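You operate a simulated robot arm through the tools that you are given. There is no shell and no other tool. Be economical: measure what you need, move in short steps, check, and stop when the job is done.

The job below is to be done with a simulated robot arm. You get a single attempt, and the scene is never put back.

TASK
Zero the flow analyser, then set the blower to about 50 L/min.
Fine: ZERO with both caps on; caps on the free pegs, hose on IN.

The check looks at the end state, three seconds after you hand in, the way a careful person would. Anything else that was tipped, shoved, dropped, spilled or broken makes it a failure. A push-on lid holds only when it is set on centred and level and pressed home; a screw cap is set on level and turned clockwise until tight.

THE ROBOT
A 7-joint arm with a two-finger parallel gripper, fixed in place. Base frame: the origin is at the foot of the arm, x ahead of it, y to its left, z up; the work surface is at about z = 0.793. Lengths are in m, angles in degrees, forces in N, time in s.
With the tool pointing down near the work surface it reaches from about 0.22 to 0.68 m from the base axis. Its first joint turns from -66.0 to 66.0 degrees. Payload 2.4 kg.
Tool frame: the origin (TCP) lies between the finger pads and is the grasp point; the fingertips stand 0.03 m ahead of it; z points along the fingers, y is the line along which they close. Largest opening 0.094 m; finger width 0.028, thickness 0.01; the body of the gripper, 0.05 by 0.096 m, starts 0.055 m behind the TCP.
Orientation is told as [roll, pitch, yaw] about the base's x, y, z axes, in that order, counted from this pose: with the fingers straight down and closing along the base's y, the tool's x points along the base's -x, its y along +y and its z along -z.

THE INTERFACE
- The arm moves only by the tool send_rows. Its argument "steps" is a list of rows, each a list of 2 entries, a list of its own where there are three numbers: the shift along the base's x, y, z in units of 50 mm (1.0 is 50 mm), then the turn, a rotation vector about the base's x, y, z in units of 6 degrees (1.0 is 6 degrees). In form: [[[x, y, z], [wx, wy, wz]], ...]. A call has 1 to 20 rows; each row shifts and turns the commanded pose from where the row before left it. "hand" is the opening, from 0 (shut) to 1 (fully open), set as the call begins (left out, the last holds). A call with a number of a shift or a turn outside -1 to 1 is refused whole. Rows are played at 5 a second. More than 0.05 m and 8.6 degrees between two rows, or a gripper value outside its range, and nothing of the call is played. Where a pose cannot be reached the arm comes as near as it can. A force on the tool above 40 N (or 10 N above the force at the start of the call, whichever is more), or a blocked arm, ends the call early, and 0.2 s more pass. The fingers move at their own pace (about 0.153 m/s each) and stop on an object; they squeeze with about 25 N. The grip force told is the motor's: it shows also when the fingers shut on nothing. Time passes only in rows, and 0.2 s behind the last, so rows that do not move let the fingers close. It gives the time, the measured TCP pose, the force on the tool (base axes), the opening and the grip force at its end, in the units of the frame above (readings bear some noise).
- Cameras (640 x 400 px; columns grow to the right, rows downward): "scene" is fixed at [0.0478, 0.481, 1.4478]; the picture's right is [-0.64, -0.77, 0.00], its down [-0.40, 0.33, -0.85] and it looks along [0.66, -0.55, -0.52] (base axes); focal length 363 px, centre (320, 200). "wrist" rides on the gripper at [0.076, 0.014, -0.102] in the tool frame; the picture's right is [-0.18, 0.98, 0.00], its down [-0.75, -0.14, -0.64] and it looks along [-0.63, -0.12, 0.77] (tool axes); focal length 243 px, centre (320, 200). There is no depth. A picture from a camera that has moved, and an enlarged one, comes with that camera's place and axes in the base frame and with its lens.
- capture(camera): a new picture of that camera. No time passes.
- zoom(camera, box): a new picture of the part [left, top, right, bottom] of that camera's present view, enlarged. No time passes.
- hand_in(): hands the job in; it is judged then, once.

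Work in short steps. Places have to be worked out from the pictures, the camera data and where the tool is seen: move nearer, look again, correct. Check each grasp and each placing, and mend what went wrong. You have 120 turns and 76 pictures in all, those below and enlarged ones among them. Open the gripper and draw the arm clear of the work before you hand the job in, unless the task says otherwise; then end with one line.

The tools are called after "Emit:" by a JSON object that holds its "method" and its "body". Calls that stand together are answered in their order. send_rows: Moves the arm, as the interface text tells. Its arguments: {"type":"object","properties":{"steps":{"type":"array","items":{"type":"array"}},"hand":{"type":"number"}},"required":["steps"]} The other tools are called the same way: capture (camera) takes a picture; zoom (camera, box) takes an enlarged picture of a part of a camera's view; hand_in () hands the job in.

At the start:

```text
time_s: 0.0
ee_pos: [0.4159, -0.0019, 1.1774]
tool_rot: [0.0, -0.1, 0.0]
contact_force: [-0.2, 0.4, -0.8]
finger_gap: 0.094
grasp_force: 0.0
```

scene: 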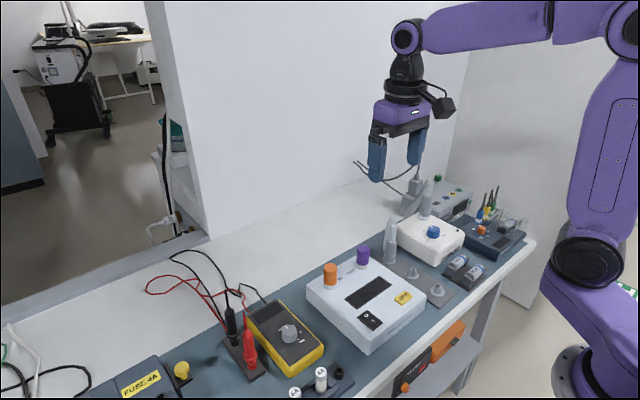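
wrist: 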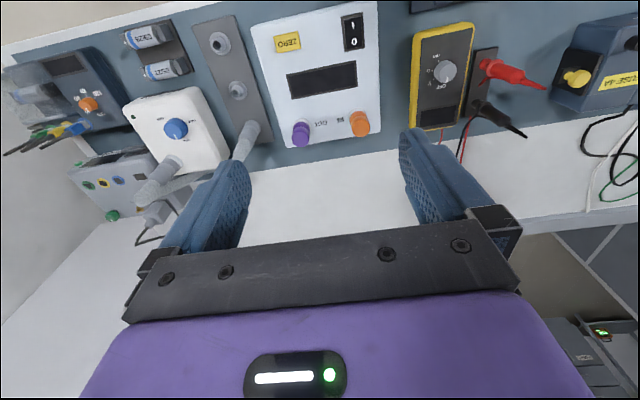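

I'll look closer at the analyser, the peg strip and the blower.

Emit:
{"method": "zoom", "body": {"camera": "scene", "box": [290, 230, 450, 360]}}

Emit:
{"method": "zoom", "body": {"camera": "scene", "box": [370, 160, 540, 310]}}

Emit:
{"method": "zoom", "body": {"camera": "wrist", "box": [100, 0, 400, 200]}}

```text
3.08 times, centred on (370, 295) of scene
camera zoom: at [0.0478, 0.481, 1.4478], right [-0.64, -0.77, 0.0], down [-0.4, 0.33, -0.85], along [0.66, -0.55, -0.52], focal length 1116 px, centre (166, -92)
```

zoom: 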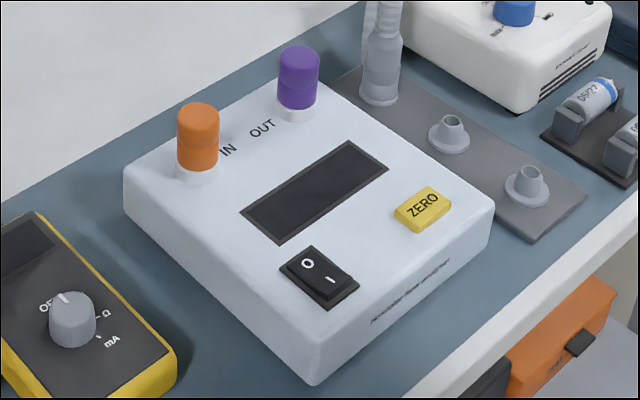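

```text
2.67 times, centred on (455, 235) of scene
camera zoom: at [0.0478, 0.481, 1.4478], right [-0.64, -0.77, 0.0], down [-0.4, 0.33, -0.85], along [0.66, -0.55, -0.52], focal length 968 px, centre (-40, 107)
```

zoom: 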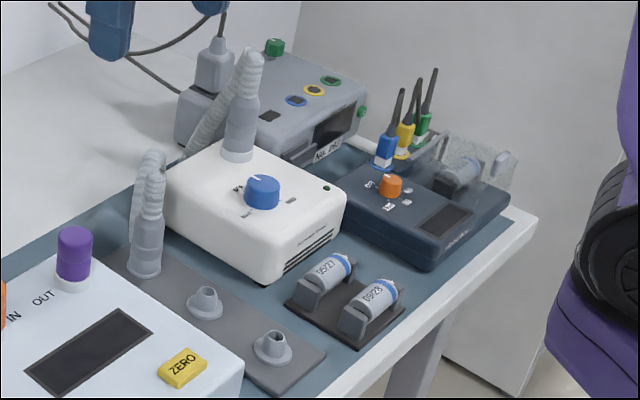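

```text
2.00 times, centred on (250, 100) of wrist
camera zoom: at [0.3386, 0.0124, 1.2801], right [0.18, 0.98, 0.0], down [0.75, -0.14, 0.64], along [0.63, -0.12, -0.77], focal length 485 px, centre (460, 400)
```

zoom: 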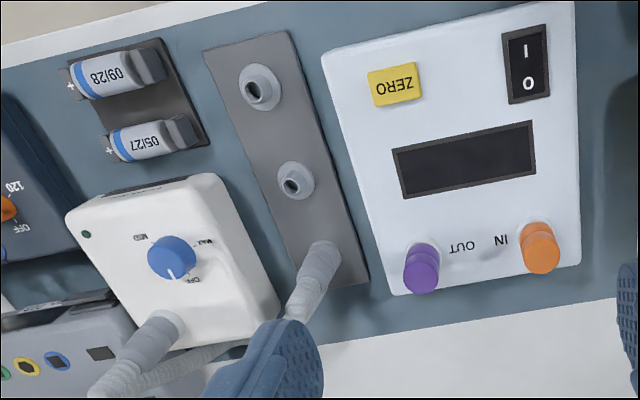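

Analyser top comes out at z≈0.83: ZERO ≈(0.383,-0.048), rocker ≈(0.387,0.057), IN cap ≈(0.512,0.058), OUT cap ≈(0.517,-0.052). Pegs sit at about (0.36/0.437/0.51,-0.15) and the blower knob at ≈(0.465,-0.265). The display is dark, so I move down for a closer look with the fingers shut.

Emit:
{"method": "send_rows", "body": {"steps": [[[-0.3, 0.1, -1], [0, 0, 0]], [[-0.3, 0.1, -1], [0, 0, 0]], [[-0.3, 0, -1], [0, 0, 0]], [[0, 0, -0.6], [0, 0, 0]], [[0, 0, 0], [0, 0, 0]]], "hand": 0}}

Emit:
{"method": "capture", "body": {"camera": "wrist"}}

```text
refused: row 1 steps farther than a row can; nothing moved
```

```text
70 pictures are left
camera wrist: at [0.3386, 0.0124, 1.2801], right [0.18, 0.98, 0.0], down [0.75, -0.14, 0.64], along [0.63, -0.12, -0.77], focal length 243 px, centre (320, 200)
```

wrist: 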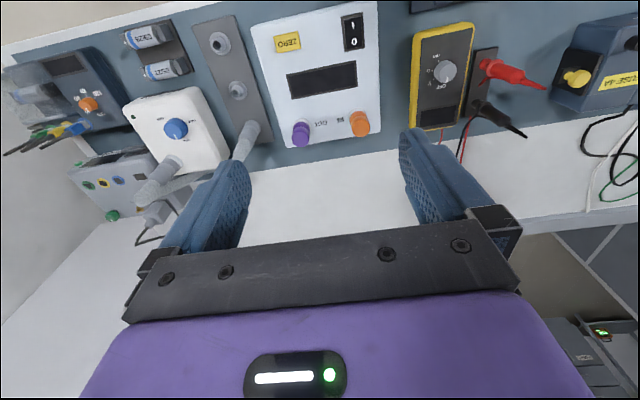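

The vector step was over 50 mm, so nothing moved; I repeat with smaller rows.

Emit:
{"method": "send_rows", "body": {"steps": [[[-0.25, 0.1, -0.9], [0, 0, 0]], [[-0.25, 0.1, -0.9], [0, 0, 0]], [[-0.3, 0, -0.9], [0, 0, 0]], [[0, 0, -0.9], [0, 0, 0]], [[0, 0, 0], [0, 0, 0]]], "hand": 0}}

Emit:
{"method": "capture", "body": {"camera": "wrist"}}

```text
time_s: 1.2
ee_pos: [0.376, 0.0094, 0.9965]
tool_rot: [0.1, 0.0, 0.1]
contact_force: [-0.7, -0.3, 0.0]
finger_gap: 0.0
grasp_force: 25.0
```

```text
69 pictures are left
camera wrist: at [0.2989, 0.0239, 1.0999], right [0.18, 0.98, 0.0], down [0.75, -0.14, 0.64], along [0.63, -0.12, -0.77], focal length 243 px, centre (320, 200)
```

wrist: 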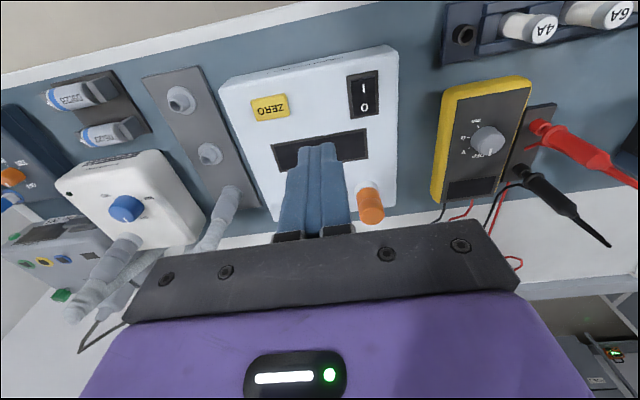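

Zooming on the rocker and ZERO for a refined position.

Emit:
{"method": "zoom", "body": {"camera": "wrist", "box": [220, 40, 420, 165]}}

```text
3.20 times, centred on (320, 102) of wrist
camera zoom: at [0.2989, 0.0239, 1.0999], right [0.18, 0.98, 0.0], down [0.75, -0.14, 0.64], along [0.63, -0.12, -0.77], focal length 776 px, centre (320, 512)
```

zoom: 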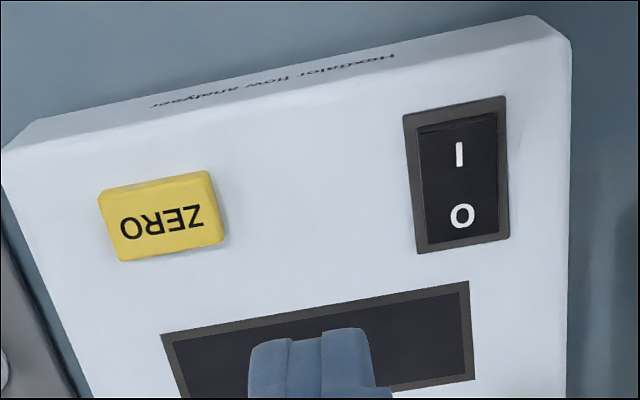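

Rocker spans x≈0.365–0.410 at y≈0.054, with the I half raised toward the robot. I tilt 18° so that a fingertip edge lands on the I end, and hover above it.

Emit:
{"method": "send_rows", "body": {"steps": [[[0, 0.45, 0], [0, 1, 0]], [[-0.12, 0.44, 0], [0, 1, 0]], [[0, 0, -0.5], [0, 1, 0]], [[0, 0, -0.8], [0, 0, 0]], [[0, 0, -0.75], [0, 0, 0]], [[0, 0, 0], [0, 0, 0]]], "hand": 0}}

Emit:
{"method": "zoom", "body": {"camera": "scene", "box": [300, 220, 440, 360]}}

```text
time_s: 2.6
ee_pos: [0.3704, 0.0536, 0.8943]
tool_rot: [-0.1, 18.0, -0.1]
contact_force: [-0.2, -0.5, -0.4]
finger_gap: 0.0
grasp_force: 25.0
```

```text
2.86 times, centred on (370, 290) of scene
camera zoom: at [0.0478, 0.481, 1.4478], right [-0.64, -0.77, 0.0], down [-0.4, 0.33, -0.85], along [0.66, -0.55, -0.52], focal length 1037 px, centre (177, -57)
```

zoom: 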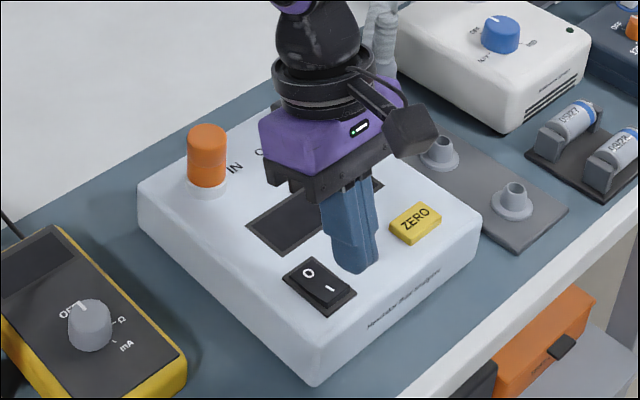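

The tip is in line above the I end; pressing down in small steps.

Emit:
{"method": "send_rows", "body": {"steps": [[[0, 0, -0.2], [0, 0, 0]], [[0, 0, -0.2], [0, 0, 0]], [[0, 0, -0.1], [0, 0, 0]], [[0, 0, -0.08], [0, 0, 0]], [[0, 0, -0.06], [0, 0, 0]]]}}

Emit:
{"method": "zoom", "body": {"camera": "scene", "box": [300, 220, 440, 360]}}

```text
time_s: 3.8
ee_pos: [0.3707, 0.052, 0.8628]
tool_rot: [-0.1, 18.0, -0.1]
contact_force: [0.4, -0.2, 0.7]
finger_gap: 0.0
grasp_force: 25.0
```

```text
2.86 times, centred on (370, 290) of scene
camera zoom: at [0.0478, 0.481, 1.4478], right [-0.64, -0.77, 0.0], down [-0.4, 0.33, -0.85], along [0.66, -0.55, -0.52], focal length 1037 px, centre (177, -57)
```

zoom: 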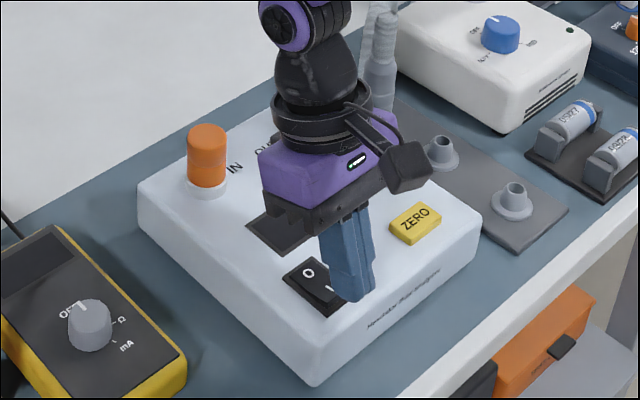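

Still no force at tip z≈0.830; continue down in 2 mm steps.

Emit:
{"method": "send_rows", "body": {"steps": [[[0, 0.02, -0.04], [0, 0, 0]], [[0, 0.02, -0.04], [0, 0, 0]], [[0, 0, -0.04], [0, 0, 0]]]}}

Emit:
{"method": "zoom", "body": {"camera": "scene", "box": [300, 220, 440, 360]}}

```text
time_s: 4.6
ee_pos: [0.3703, 0.054, 0.8579]
tool_rot: [-0.1, 18.0, 0.0]
contact_force: [-0.9, -0.3, 0.7]
finger_gap: 0.0
grasp_force: 24.4
```

```text
2.86 times, centred on (370, 290) of scene
camera zoom: at [0.0478, 0.481, 1.4478], right [-0.64, -0.77, 0.0], down [-0.4, 0.33, -0.85], along [0.66, -0.55, -0.52], focal length 1037 px, centre (177, -57)
```

zoom: 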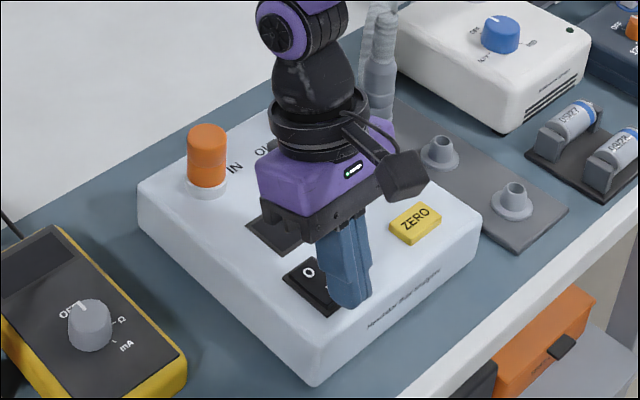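

Slight or no contact yet (tip ≈0.825); continue.

Emit:
{"method": "send_rows", "body": {"steps": [[[0, 0, -0.04], [0, 0, 0]], [[0, 0, -0.04], [0, 0, 0]], [[0, 0, -0.04], [0, 0, 0]]]}}

Emit:
{"method": "capture", "body": {"camera": "wrist"}}

```text
time_s: 5.3
ee_pos: [0.3705, 0.0545, 0.8534]
tool_rot: [0.0, 18.0, 0.0]
contact_force: [-1.5, -1.3, 12.9]
finger_gap: 0.0
grasp_force: 25.0
stopped in row 3: the force on the tool passed its limit (the readings are from after the stop); the commanded pose is now the measured one
```

```text
64 pictures are left
camera wrist: at [0.3282, 0.0689, 0.9756], right [0.17, 0.98, -0.06], down [0.92, -0.14, 0.38], along [0.36, -0.12, -0.92], focal length 243 px, centre (320, 200)
```

wrist: 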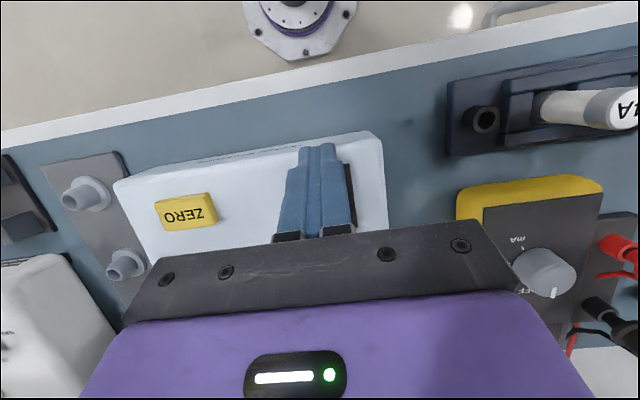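

Contact of 13 N at tip z≈0.8206. I lift and look at the rocker.

Emit:
{"method": "send_rows", "body": {"steps": [[[0, 0, 0.5], [0, 0, 0]], [[-0.4, 0, 0.7], [0, 0, 0]], [[-0.4, 0, 0.6], [0, 0, 0]]]}}

Emit:
{"method": "zoom", "body": {"camera": "wrist", "box": [220, 80, 420, 205]}}

Emit:
{"method": "zoom", "body": {"camera": "scene", "box": [300, 220, 440, 360]}}

```text
time_s: 6.2
ee_pos: [0.3282, 0.0547, 0.9447]
tool_rot: [0.1, 18.0, -0.1]
contact_force: [0.4, -0.5, 0.1]
finger_gap: 0.0
grasp_force: 25.0
```

```text
3.20 times, centred on (320, 142) of wrist
camera zoom: at [0.2871, 0.07, 1.065], right [0.18, 0.98, -0.06], down [0.92, -0.14, 0.38], along [0.36, -0.12, -0.92], focal length 776 px, centre (320, 384)
```

zoom: 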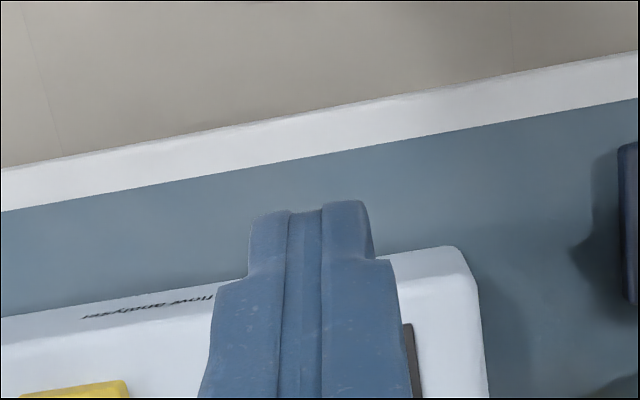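

```text
2.86 times, centred on (370, 290) of scene
camera zoom: at [0.0478, 0.481, 1.4478], right [-0.64, -0.77, 0.0], down [-0.4, 0.33, -0.85], along [0.66, -0.55, -0.52], focal length 1037 px, centre (177, -57)
```

zoom: 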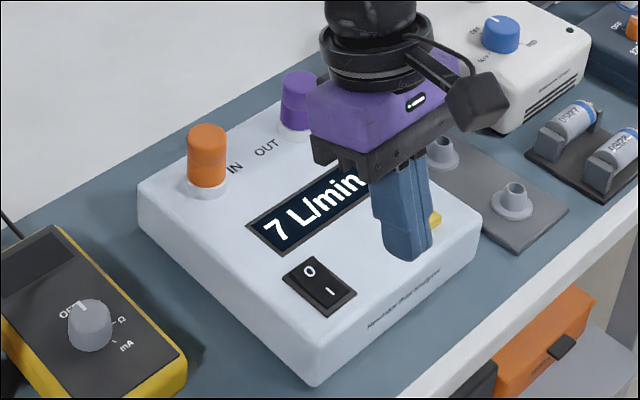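

Power is on and the display reads 7 L/min, with both caps still on. Next I go above ZERO at (0.382,-0.0475) and hover.

Emit:
{"method": "send_rows", "body": {"steps": [[[0.3, -0.68, 0], [0, 0, 0]], [[0.3, -0.68, 0], [0, 0, 0]], [[0.4, -0.68, 0], [0, 0, 0]], [[0, 0, -0.7], [0, 0, 0]], [[0, 0, -0.6], [0, 0, 0]], [[0, 0, 0], [0, 0, 0]]]}}

Emit:
{"method": "zoom", "body": {"camera": "scene", "box": [300, 220, 440, 360]}}

```text
time_s: 7.5
ee_pos: [0.3788, -0.0462, 0.8789]
tool_rot: [0.0, 18.0, 0.0]
contact_force: [-0.3, -0.8, -0.3]
finger_gap: 0.0
grasp_force: 25.0
```

```text
2.86 times, centred on (370, 290) of scene
camera zoom: at [0.0478, 0.481, 1.4478], right [-0.64, -0.77, 0.0], down [-0.4, 0.33, -0.85], along [0.66, -0.55, -0.52], focal length 1037 px, centre (177, -57)
```

zoom: 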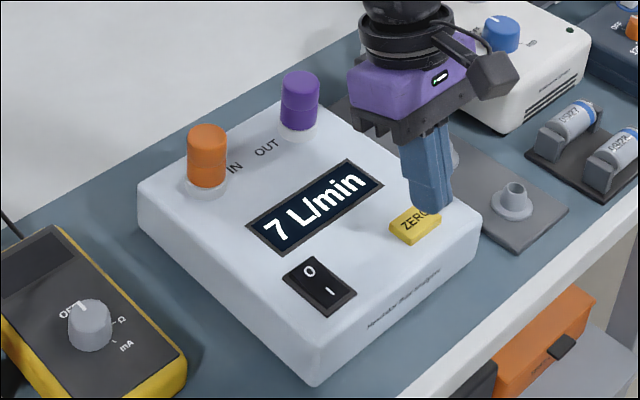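

Display "7 L/min"; the tip is over the ZERO button. Pressing gently.

Emit:
{"method": "send_rows", "body": {"steps": [[[0, 0, -0.2], [0, 0, 0]], [[0, 0, -0.08], [0, 0, 0]], [[0, 0, -0.06], [0, 0, 0]], [[0, 0, -0.04], [0, 0, 0]], [[0, 0, -0.04], [0, 0, 0]], [[0, 0, -0.04], [0, 0, 0]], [[0, 0, -0.04], [0, 0, 0]], [[0, 0, -0.04], [0, 0, 0]]]}}

Emit:
{"method": "zoom", "body": {"camera": "scene", "box": [300, 220, 440, 360]}}

```text
time_s: 9.3
ee_pos: [0.3801, -0.0472, 0.8521]
tool_rot: [0.0, 18.1, 0.0]
contact_force: [-2.6, -2.3, 11.1]
finger_gap: 0.0002
grasp_force: 24.6
```

```text
2.86 times, centred on (370, 290) of scene
camera zoom: at [0.0476, 0.4809, 1.4478], right [-0.64, -0.77, 0.0], down [-0.4, 0.33, -0.85], along [0.66, -0.55, -0.52], focal length 1037 px, centre (177, -57)
```

zoom: 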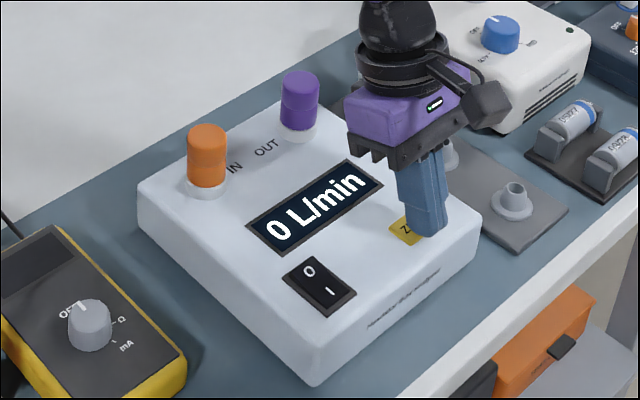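

Display shows 0 L/min: zeroed with both caps on. Lifting, levelling the tool, opening, and approaching the orange cap for a look.

Emit:
{"method": "send_rows", "body": {"steps": [[[0, 0, 0.9], [0, 0, 0]], [[0, 0, 0.9], [0, 0, 0]], [[0.3, 0.7, 0], [0, -1, 0]], [[0.5, 0.7, 0], [0, -1, 0]], [[0.6, 0.7, 0], [0, -1, 0]], [[0, 0, 0], [0, 0, 0]]], "hand": 0.55}}

Emit:
{"method": "capture", "body": {"camera": "wrist"}}

Emit:
{"method": "zoom", "body": {"camera": "scene", "box": [280, 200, 440, 300]}}

```text
time_s: 10.8
ee_pos: [0.453, 0.0585, 0.9433]
tool_rot: [0.0, 0.0, 0.0]
contact_force: [0.9, 0.4, -0.6]
finger_gap: 0.0516
grasp_force: 0.1
```

```text
59 pictures are left
camera wrist: at [0.3758, 0.0736, 1.0462], right [0.18, 0.98, 0.0], down [0.75, -0.14, 0.64], along [0.63, -0.12, -0.77], focal length 243 px, centre (320, 200)
```

wrist: 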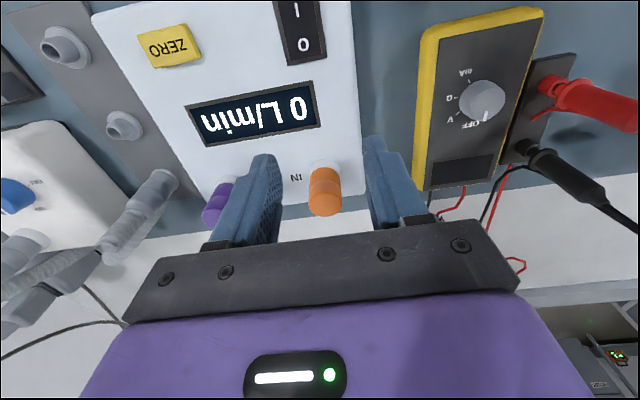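

```text
4.00 times, centred on (360, 250) of scene
camera zoom: at [0.0477, 0.481, 1.4478], right [-0.64, -0.77, 0.0], down [-0.4, 0.33, -0.85], along [0.66, -0.55, -0.52], focal length 1451 px, centre (160, 0)
```

zoom: 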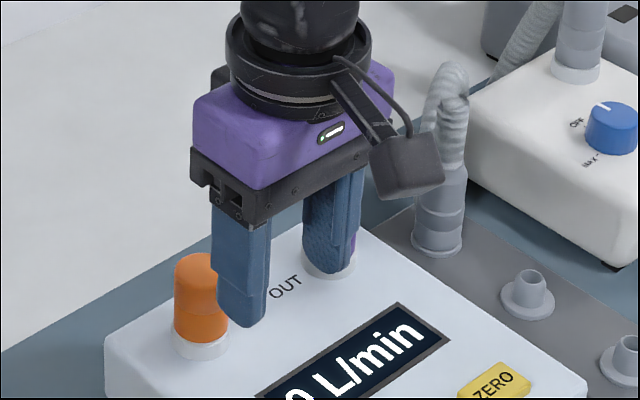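

Triangulating, the orange cap stands at ≈(0.517,0.0535), top at z≈0.885. I move over it and check before descending.

Emit:
{"method": "send_rows", "body": {"steps": [[[0.64, -0.1, 0], [0, 0, 0]], [[0.64, 0, 0], [0, 0, 0]], [[0, 0, 0], [0, 0, 0]]], "hand": 0.7}}

Emit:
{"method": "capture", "body": {"camera": "wrist"}}

Emit:
{"method": "zoom", "body": {"camera": "scene", "box": [280, 200, 440, 300]}}

```text
time_s: 11.6
ee_pos: [0.5167, 0.0528, 0.9404]
tool_rot: [0.0, 0.1, 0.1]
contact_force: [-0.9, 0.4, 0.3]
finger_gap: 0.0656
grasp_force: 0.3
```

```text
57 pictures are left
camera wrist: at [0.4392, 0.0673, 1.0449], right [0.18, 0.98, 0.0], down [0.75, -0.14, 0.64], along [0.63, -0.12, -0.77], focal length 243 px, centre (320, 200)
```

wrist: 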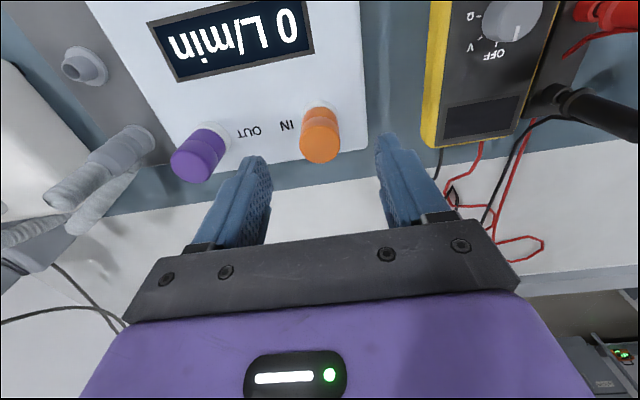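

```text
4.00 times, centred on (360, 250) of scene
camera zoom: at [0.0478, 0.481, 1.4478], right [-0.64, -0.77, 0.0], down [-0.4, 0.33, -0.85], along [0.66, -0.55, -0.52], focal length 1451 px, centre (160, 0)
```

zoom: 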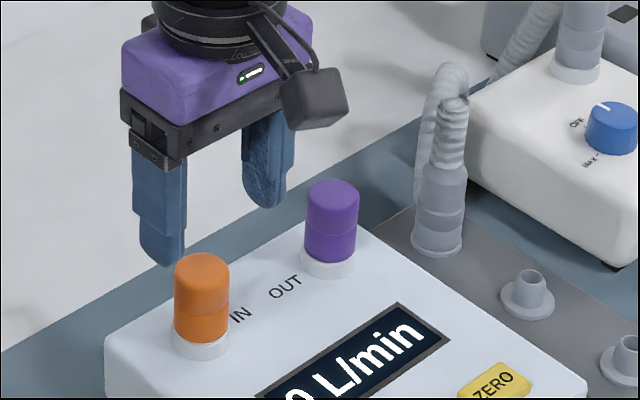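

Aligned: the cap is centred between the fingers in both views. Descending to z≈0.868.

Emit:
{"method": "send_rows", "body": {"steps": [[[0.04, 0.02, -0.5], [0, 0, 0]], [[0, 0, -0.5], [0, 0, 0]], [[0, 0, -0.46], [0, 0, 0]], [[0, 0, 0], [0, 0, 0]]]}}

Emit:
{"method": "zoom", "body": {"camera": "scene", "box": [280, 200, 440, 300]}}

Emit:
{"method": "capture", "body": {"camera": "wrist"}}

```text
time_s: 12.6
ee_pos: [0.5156, 0.0524, 0.8685]
tool_rot: [0.0, 0.0, 0.0]
contact_force: [-0.1, 1.2, 0.7]
finger_gap: 0.0659
grasp_force: 0.1
```

```text
4.00 times, centred on (360, 250) of scene
camera zoom: at [0.0478, 0.481, 1.4478], right [-0.64, -0.77, 0.0], down [-0.4, 0.33, -0.85], along [0.66, -0.55, -0.52], focal length 1451 px, centre (160, 0)
```

zoom: 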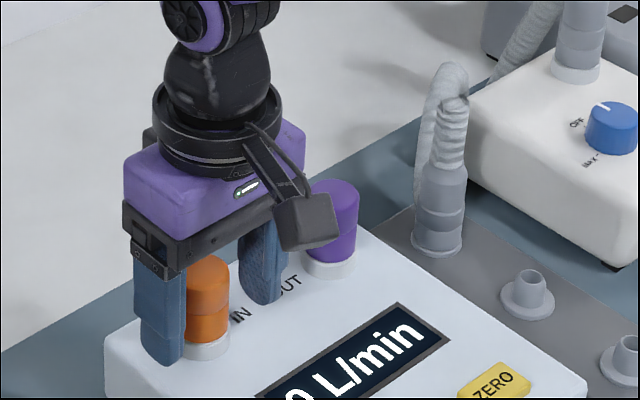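

```text
54 pictures are left
camera wrist: at [0.4381, 0.068, 0.9712], right [0.18, 0.98, 0.0], down [0.75, -0.14, 0.64], along [0.63, -0.12, -0.77], focal length 243 px, centre (320, 200)
```

wrist: 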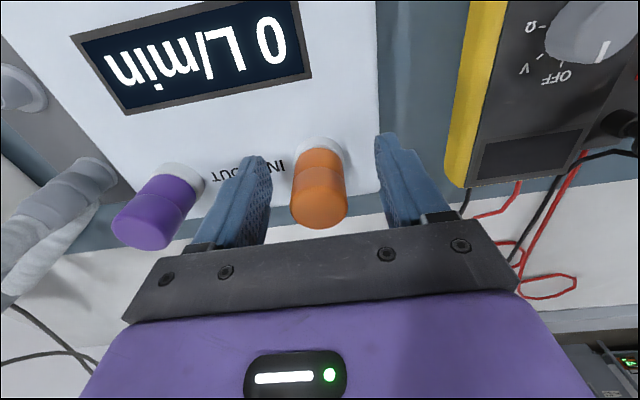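

Cap is centred between the pads. Closing.

Emit:
{"method": "send_rows", "body": {"steps": [[[0, 0, 0], [0, 0, 0]], [[0, 0, 0], [0, 0, 0]], [[0, 0, 0], [0, 0, 0]]], "hand": 0}}

```text
time_s: 13.3
ee_pos: [0.516, 0.0508, 0.8692]
tool_rot: [-0.1, 0.1, -0.1]
contact_force: [-0.9, -17.6, 3.2]
finger_gap: 0.0349
grasp_force: 25.4
```

Gripped (gap 0.035), with a side load of -17.6 N, so the cap centre is slightly to -y. I relax that by 2 mm, then pull straight up.

Emit:
{"method": "send_rows", "body": {"steps": [[[0, -0.04, 0], [0, 0, 0]], [[0, 0, 0], [0, 0, 0]]]}}

```text
time_s: 13.9
ee_pos: [0.5151, 0.0511, 0.8686]
tool_rot: [0.0, 0.0, 0.1]
contact_force: [1.1, -12.7, -4.2]
finger_gap: 0.0348
grasp_force: 25.3
```

Emit:
{"method": "send_rows", "body": {"steps": [[[0, -0.03, 0], [0, 0, 0]], [[0, -0.03, 0], [0, 0, 0]], [[0, 0, 0], [0, 0, 0]]]}}

```text
time_s: 14.8
ee_pos: [0.5153, 0.0511, 0.8688]
tool_rot: [0.0, 0.1, 0.3]
contact_force: [-1.7, 10.1, 2.4]
finger_gap: 0.0349
grasp_force: 24.8
```

Slight overshoot; I come back 1.3 mm to balance and pull up in small steps.

Emit:
{"method": "send_rows", "body": {"steps": [[[0, 0.026, 0], [0, 0, 0]], [[0, 0, 0.06], [0, 0, 0]], [[0, 0, 0.06], [0, 0, 0]], [[0, 0, 0.06], [0, 0, 0]], [[0, 0, 0.06], [0, 0, 0]]]}}

Emit:
{"method": "zoom", "body": {"camera": "scene", "box": [280, 200, 440, 300]}}

```text
time_s: 15.9
ee_pos: [0.5159, 0.0489, 0.8811]
tool_rot: [-0.1, 0.1, -0.1]
contact_force: [-0.1, -1.1, -0.5]
finger_gap: 0.0346
grasp_force: 25.5
```

```text
4.00 times, centred on (360, 250) of scene
camera zoom: at [0.0478, 0.481, 1.4478], right [-0.64, -0.77, 0.0], down [-0.4, 0.33, -0.85], along [0.66, -0.55, -0.52], focal length 1451 px, centre (160, 0)
```

zoom: 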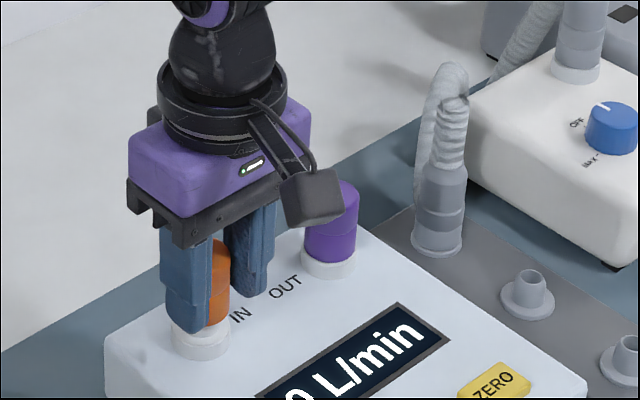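

The cap came off cleanly. Raising and carrying it toward the near free peg.

Emit:
{"method": "send_rows", "body": {"steps": [[[0, 0, 0.9], [0, 0, 0]], [[-0.3, -0.3, 0.6], [0, 0, 0]], [[-0.6, -0.7, 0], [0, 0, 0]], [[-0.6, -0.7, 0], [0, 0, 0]], [[-0.6, -0.7, 0], [0, 0, 0]], [[-0.6, -0.7, 0], [0, 0, 0]], [[-0.6, -0.7, 0], [0, 0, 0]], [[0, 0, 0], [0, 0, 0]]]}}

Emit:
{"method": "capture", "body": {"camera": "wrist"}}

Emit:
{"method": "zoom", "body": {"camera": "scene", "box": [360, 200, 520, 300]}}

```text
time_s: 17.8
ee_pos: [0.3529, -0.1391, 0.9548]
tool_rot: [0.0, 0.0, 0.0]
contact_force: [0.8, -0.1, -0.6]
finger_gap: 0.0347
grasp_force: 24.7
```

```text
52 pictures are left
camera wrist: at [0.2749, -0.1235, 1.0589], right [0.18, 0.98, 0.0], down [0.75, -0.14, 0.64], along [0.63, -0.12, -0.77], focal length 243 px, centre (320, 200)
```

wrist: 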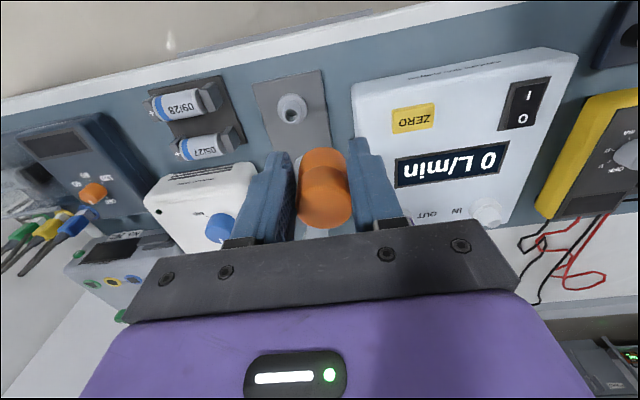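

```text
4.00 times, centred on (440, 250) of scene
camera zoom: at [0.0478, 0.4809, 1.4478], right [-0.64, -0.77, 0.0], down [-0.4, 0.33, -0.85], along [0.66, -0.55, -0.52], focal length 1451 px, centre (-160, 0)
```

zoom: 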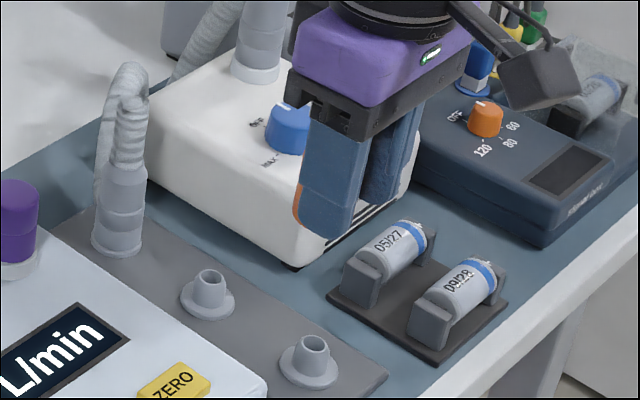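

The wrist view puts the near peg about 8 mm forward and 30 mm to -y of the tool axis. I shift there and lower to a hover just above the peg.

Emit:
{"method": "send_rows", "body": {"steps": [[[0.08, -0.3, 0], [0, 0, 0]], [[0.08, -0.3, 0], [0, 0, 0]], [[0, 0, -0.6], [0, 0, 0]], [[0, 0, -0.6], [0, 0, 0]], [[0, 0, 0], [0, 0, 0]]]}}

Emit:
{"method": "capture", "body": {"camera": "wrist"}}

Emit:
{"method": "zoom", "body": {"camera": "scene", "box": [380, 220, 508, 300]}}

```text
time_s: 18.9
ee_pos: [0.3581, -0.1702, 0.8951]
tool_rot: [0.0, 0.1, -0.1]
contact_force: [-0.2, -0.1, 0.3]
finger_gap: 0.0348
grasp_force: 24.9
```

```text
50 pictures are left
camera wrist: at [0.2822, -0.1553, 0.9979], right [0.18, 0.98, 0.0], down [0.75, -0.14, 0.64], along [0.63, -0.12, -0.77], focal length 243 px, centre (320, 200)
```

wrist: 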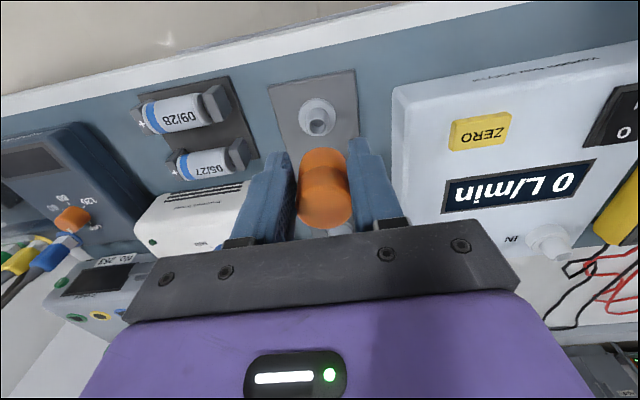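

```text
5.00 times, centred on (444, 260) of scene
camera zoom: at [0.0478, 0.481, 1.4478], right [-0.64, -0.77, 0.0], down [-0.4, 0.33, -0.85], along [0.66, -0.55, -0.52], focal length 1814 px, centre (-300, -100)
```

zoom: 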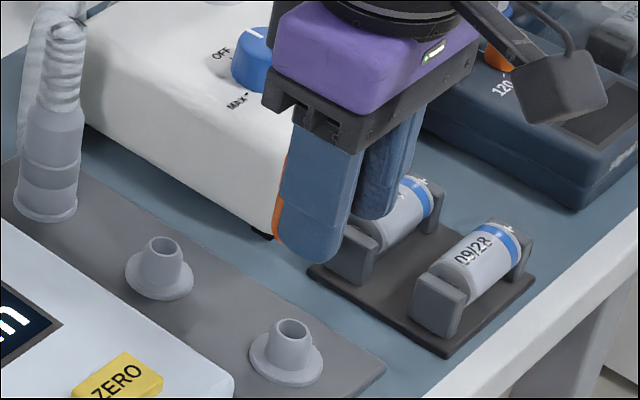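

Wrist view shows the peg on the tool's column, and the scene ray agrees if the peg flange is at z≈0.78 and x≈0.363. I nudge forward 4 mm and lower further.

Emit:
{"method": "send_rows", "body": {"steps": [[[0.08, -0.02, -0.4], [0, 0, 0]], [[0, 0, -0.4], [0, 0, 0]], [[0, 0, 0], [0, 0, 0]]]}}

Emit:
{"method": "zoom", "body": {"camera": "wrist", "box": [220, 60, 420, 185]}}

Emit:
{"method": "zoom", "body": {"camera": "scene", "box": [380, 220, 508, 300]}}

```text
time_s: 19.8
ee_pos: [0.3637, -0.1712, 0.8554]
tool_rot: [-0.1, 0.0, 0.0]
contact_force: [-0.4, -0.8, -0.8]
finger_gap: 0.0347
grasp_force: 25.1
```

```text
3.20 times, centred on (320, 122) of wrist
camera zoom: at [0.2868, -0.1561, 0.9584], right [0.18, 0.98, 0.0], down [0.75, -0.14, 0.64], along [0.63, -0.12, -0.77], focal length 776 px, centre (320, 448)
```

zoom: 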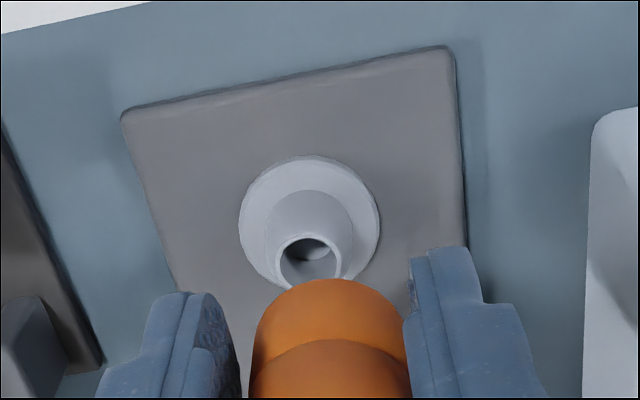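

```text
5.00 times, centred on (444, 260) of scene
camera zoom: at [0.0478, 0.481, 1.4478], right [-0.64, -0.77, 0.0], down [-0.4, 0.33, -0.85], along [0.66, -0.55, -0.52], focal length 1814 px, centre (-300, -100)
```

zoom: 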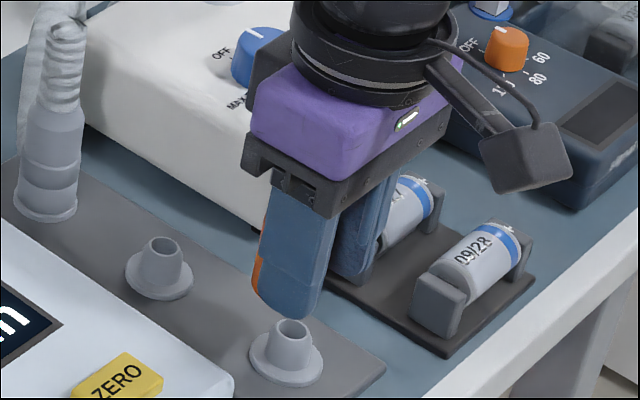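

Peg sits about 2 mm to -y of the tool axis, x agrees. I correct and lower slowly with a check on contact.

Emit:
{"method": "send_rows", "body": {"steps": [[[0.02, -0.04, -0.1], [0, 0, 0]], [[0, 0, -0.1], [0, 0, 0]], [[0, 0, -0.1], [0, 0, 0]], [[0, 0, -0.1], [0, 0, 0]]]}}

Emit:
{"method": "zoom", "body": {"camera": "wrist", "box": [220, 80, 420, 205]}}

Emit:
{"method": "zoom", "body": {"camera": "scene", "box": [400, 250, 480, 300]}}

```text
time_s: 20.8
ee_pos: [0.3646, -0.1727, 0.8363]
tool_rot: [0.0, 0.1, 0.0]
contact_force: [0.2, -0.1, -0.4]
finger_gap: 0.0349
grasp_force: 25.5
```

```text
3.20 times, centred on (320, 142) of wrist
camera zoom: at [0.2875, -0.1585, 0.9388], right [0.18, 0.98, 0.0], down [0.75, -0.14, 0.64], along [0.63, -0.12, -0.77], focal length 776 px, centre (320, 384)
```

zoom: 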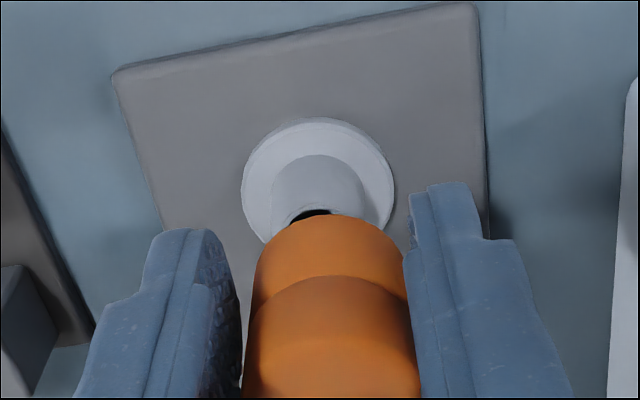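

```text
8.00 times, centred on (440, 275) of scene
camera zoom: at [0.0478, 0.481, 1.4478], right [-0.64, -0.77, 0.0], down [-0.4, 0.33, -0.85], along [0.66, -0.55, -0.52], focal length 2902 px, centre (-640, -400)
```

zoom: 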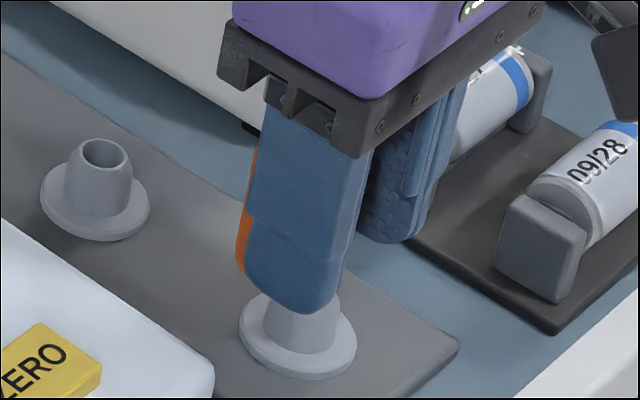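

The views show the cap is held about 12 mm forward of the tool centre, near the front edge of the pads, so the IN port is really at x≈0.528. I raise, shift back 12.5 mm so the cap is over the peg, and re-check.

Emit:
{"method": "send_rows", "body": {"steps": [[[0, 0, 0.4], [0, 0, 0]], [[-0.25, 0, 0], [0, 0, 0]], [[0, 0, 0], [0, 0, 0]]]}}

Emit:
{"method": "zoom", "body": {"camera": "wrist", "box": [220, 80, 420, 205]}}

Emit:
{"method": "zoom", "body": {"camera": "scene", "box": [400, 250, 480, 300]}}

```text
time_s: 21.6
ee_pos: [0.3516, -0.1731, 0.8546]
tool_rot: [0.0, 0.1, 0.0]
contact_force: [1.0, -0.5, -0.4]
finger_gap: 0.0346
grasp_force: 24.9
```

```text
3.20 times, centred on (320, 142) of wrist
camera zoom: at [0.2749, -0.1583, 0.9583], right [0.18, 0.98, 0.0], down [0.75, -0.14, 0.64], along [0.63, -0.12, -0.77], focal length 776 px, centre (320, 384)
```

zoom: 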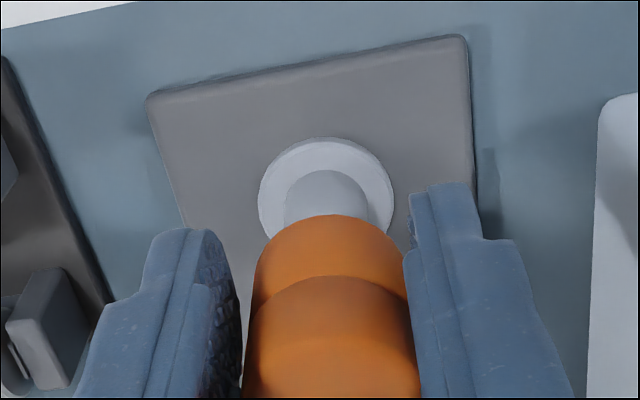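

```text
8.00 times, centred on (440, 275) of scene
camera zoom: at [0.0478, 0.481, 1.4478], right [-0.64, -0.77, 0.0], down [-0.4, 0.33, -0.85], along [0.66, -0.55, -0.52], focal length 2902 px, centre (-640, -400)
```

zoom: 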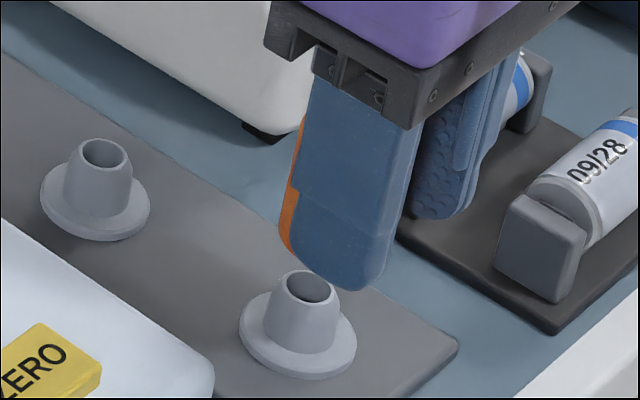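

Lateral alignment is good; relative positions in the scene view suggest about 4 mm more in +x. I shift and lower a little, then look again.

Emit:
{"method": "send_rows", "body": {"steps": [[[0.07, 0, 0], [0, 0, 0]], [[0, 0, -0.08], [0, 0, 0]], [[0, 0, -0.08], [0, 0, 0]], [[0, 0, 0], [0, 0, 0]]]}}

Emit:
{"method": "zoom", "body": {"camera": "wrist", "box": [220, 80, 420, 205]}}

Emit:
{"method": "zoom", "body": {"camera": "scene", "box": [420, 260, 468, 290]}}

```text
time_s: 22.6
ee_pos: [0.3546, -0.1729, 0.8471]
tool_rot: [0.1, 0.0, 0.1]
contact_force: [-0.4, 0.5, 0.1]
finger_gap: 0.0347
grasp_force: 25.8
```

```text
3.20 times, centred on (320, 142) of wrist
camera zoom: at [0.2783, -0.1588, 0.9504], right [0.18, 0.98, 0.0], down [0.75, -0.14, 0.64], along [0.63, -0.12, -0.77], focal length 776 px, centre (320, 384)
```

zoom: 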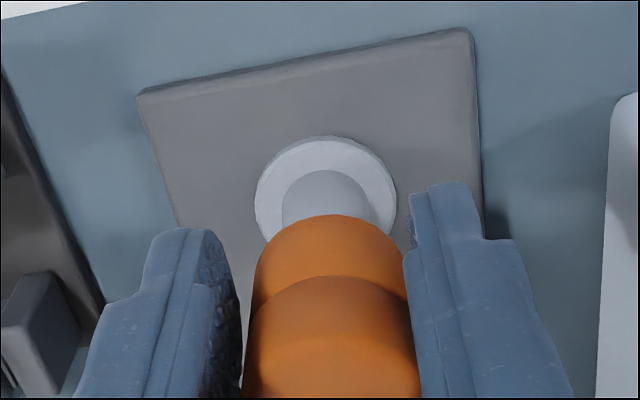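

```text
13.33 times, centred on (444, 275) of scene
camera zoom: at [0.0478, 0.481, 1.4478], right [-0.64, -0.77, 0.0], down [-0.4, 0.33, -0.85], along [0.66, -0.55, -0.52], focal length 4837 px, centre (-1333, -800)
```

zoom: 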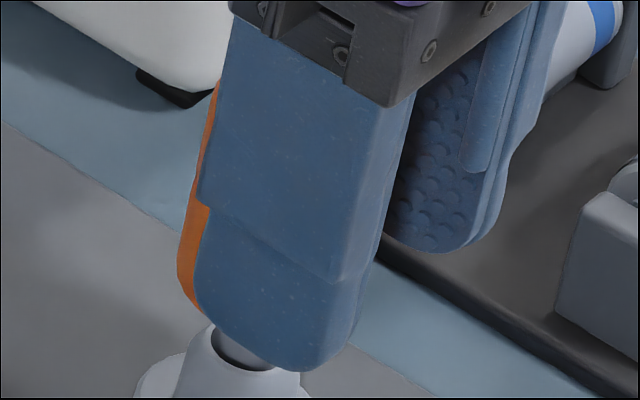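

In both views the cap is now over the peg, with its bottom about 13 mm above the peg top. Lowering in small steps.

Emit:
{"method": "send_rows", "body": {"steps": [[[0.02, 0, -0.08], [0, 0, 0]], [[0, 0, -0.08], [0, 0, 0]], [[0, 0, -0.06], [0, 0, 0]], [[0, 0, -0.06], [0, 0, 0]], [[0, 0, -0.06], [0, 0, 0]], [[0, 0, -0.06], [0, 0, 0]]]}}

Emit:
{"method": "zoom", "body": {"camera": "wrist", "box": [220, 80, 420, 205]}}

Emit:
{"method": "zoom", "body": {"camera": "scene", "box": [420, 260, 468, 290]}}

```text
time_s: 23.9
ee_pos: [0.3558, -0.1736, 0.828]
tool_rot: [0.0, 0.2, -0.1]
contact_force: [0.5, -0.9, -0.5]
finger_gap: 0.0346
grasp_force: 25.5
```

```text
3.20 times, centred on (320, 142) of wrist
camera zoom: at [0.279, -0.1592, 0.9309], right [0.18, 0.98, 0.0], down [0.75, -0.14, 0.64], along [0.63, -0.12, -0.77], focal length 776 px, centre (320, 384)
```

zoom: 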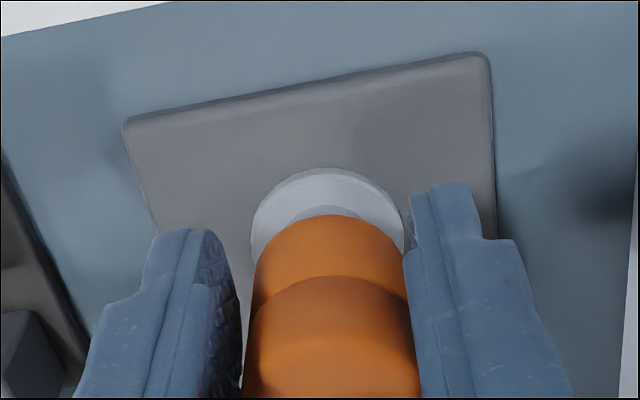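

```text
13.33 times, centred on (444, 275) of scene
camera zoom: at [0.0478, 0.481, 1.4478], right [-0.64, -0.77, 0.0], down [-0.4, 0.33, -0.85], along [0.66, -0.55, -0.52], focal length 4837 px, centre (-1333, -800)
```

zoom: 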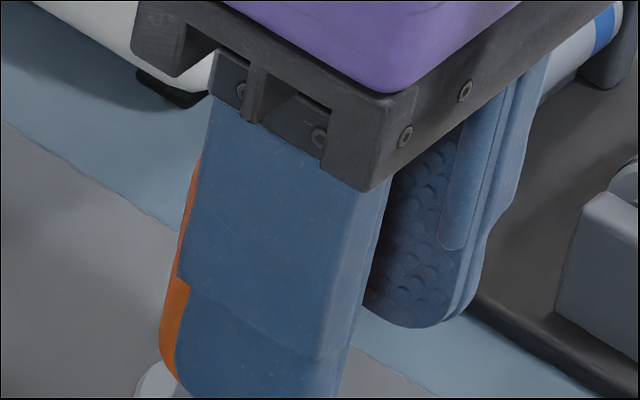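

The cap rim is around the stub top with no contact force. Continuing down.

Emit:
{"method": "send_rows", "body": {"steps": [[[0, 0, -0.06], [0, 0, 0]], [[0, 0, -0.06], [0, 0, 0]], [[0, 0, -0.06], [0, 0, 0]], [[0, 0, -0.04], [0, 0, 0]], [[0, 0, -0.04], [0, 0, 0]]]}}

Emit:
{"method": "zoom", "body": {"camera": "wrist", "box": [220, 80, 420, 205]}}

```text
time_s: 25.1
ee_pos: [0.3569, -0.1733, 0.8145]
tool_rot: [0.0, 0.0, -0.1]
contact_force: [0.5, -0.4, 0.4]
finger_gap: 0.0347
grasp_force: 25.4
```

```text
3.20 times, centred on (320, 142) of wrist
camera zoom: at [0.2792, -0.1587, 0.9175], right [0.18, 0.98, 0.0], down [0.75, -0.14, 0.64], along [0.63, -0.12, -0.77], focal length 776 px, centre (320, 384)
```

zoom: 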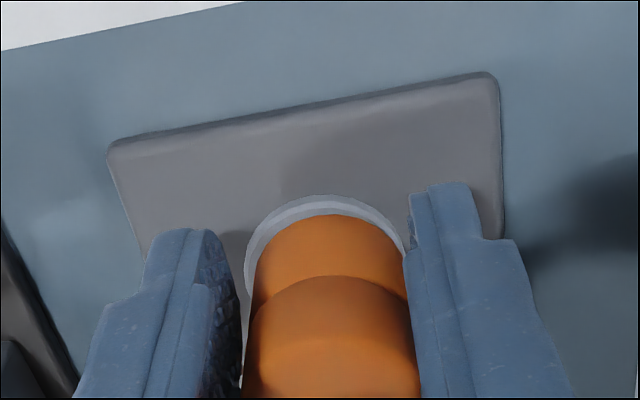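

Concentric with the flange; continuing in 2 mm steps to find the seat.

Emit:
{"method": "send_rows", "body": {"steps": [[[0, 0, -0.04], [0, 0, 0]], [[0, 0, -0.04], [0, 0, 0]], [[0, 0, -0.04], [0, 0, 0]], [[0, 0, -0.04], [0, 0, 0]]]}}

Emit:
{"method": "zoom", "body": {"camera": "scene", "box": [410, 250, 474, 290]}}

Emit:
{"method": "zoom", "body": {"camera": "wrist", "box": [220, 80, 420, 205]}}

```text
time_s: 26.1
ee_pos: [0.3572, -0.1753, 0.8062]
tool_rot: [-0.1, -0.2, -0.1]
contact_force: [0.7, -10.1, 32.3]
finger_gap: 0.0349
grasp_force: 24.4
```

```text
10.00 times, centred on (442, 270) of scene
camera zoom: at [0.0474, 0.4809, 1.4478], right [-0.64, -0.77, 0.0], down [-0.4, 0.33, -0.85], along [0.66, -0.55, -0.52], focal length 3628 px, centre (-900, -500)
```

zoom: 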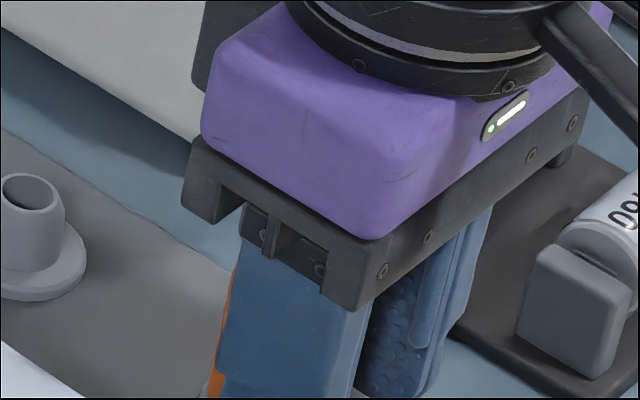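

```text
3.20 times, centred on (320, 142) of wrist
camera zoom: at [0.2796, -0.1593, 0.9093], right [0.19, 0.98, 0.0], down [0.75, -0.14, 0.64], along [0.63, -0.12, -0.76], focal length 776 px, centre (320, 384)
```

zoom: 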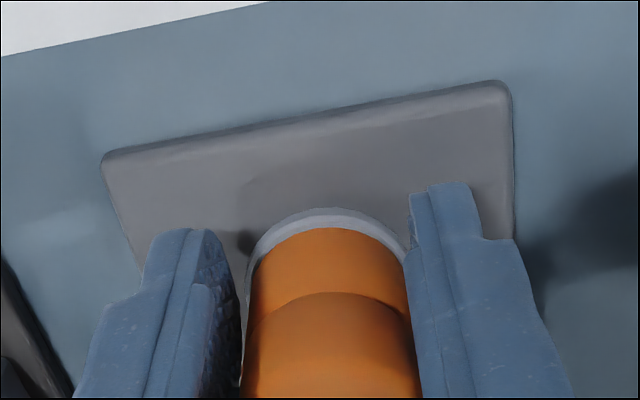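

Force rose to 32 N and the cap slid a little up the pads, so it is bearing on the flange. I relieve pressure, open slightly and lift to inspect.

Emit:
{"method": "send_rows", "body": {"steps": [[[0, 0.02, 0.08], [0, 0, 0]], [[0, 0, 0], [0, 0, 0]]]}}

Emit:
{"method": "send_rows", "body": {"steps": [[[0, 0, 0], [0, 0, 0]], [[0, 0, 0], [0, 0, 0]], [[0, 0, 0.4], [0, 0, 0]], [[0, 0, 0.6], [0, 0, 0]], [[0, 0, 0.8], [0, 0, 0]]], "hand": 0.58}}

Emit:
{"method": "zoom", "body": {"camera": "scene", "box": [380, 220, 508, 300]}}

Emit:
{"method": "zoom", "body": {"camera": "wrist", "box": [220, 60, 420, 185]}}

```text
time_s: 26.8
ee_pos: [0.3568, -0.1723, 0.8089]
tool_rot: [0.0, -0.2, 0.0]
contact_force: [6.7, -9.0, -9.3]
finger_gap: 0.0345
grasp_force: 25.0
```

```text
time_s: 27.9
ee_pos: [0.3565, -0.1732, 0.8995]
tool_rot: [0.2, 0.1, 0.0]
contact_force: [0.1, -0.8, 0.3]
finger_gap: 0.0543
grasp_force: 0.0
```

```text
5.00 times, centred on (444, 260) of scene
camera zoom: at [0.0478, 0.481, 1.4478], right [-0.64, -0.77, 0.0], down [-0.4, 0.33, -0.85], along [0.66, -0.55, -0.52], focal length 1814 px, centre (-300, -100)
```

zoom: 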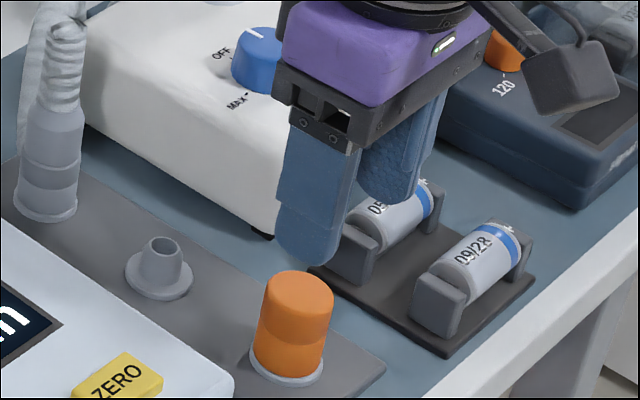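

```text
3.20 times, centred on (320, 122) of wrist
camera zoom: at [0.2802, -0.1584, 1.0022], right [0.18, 0.98, 0.0], down [0.75, -0.14, 0.64], along [0.63, -0.12, -0.77], focal length 776 px, centre (320, 448)
```

zoom: 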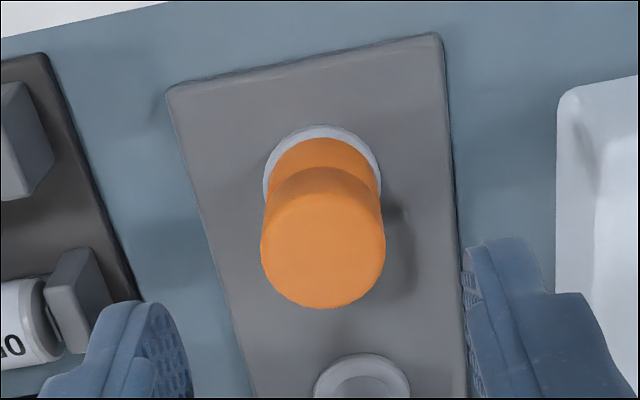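

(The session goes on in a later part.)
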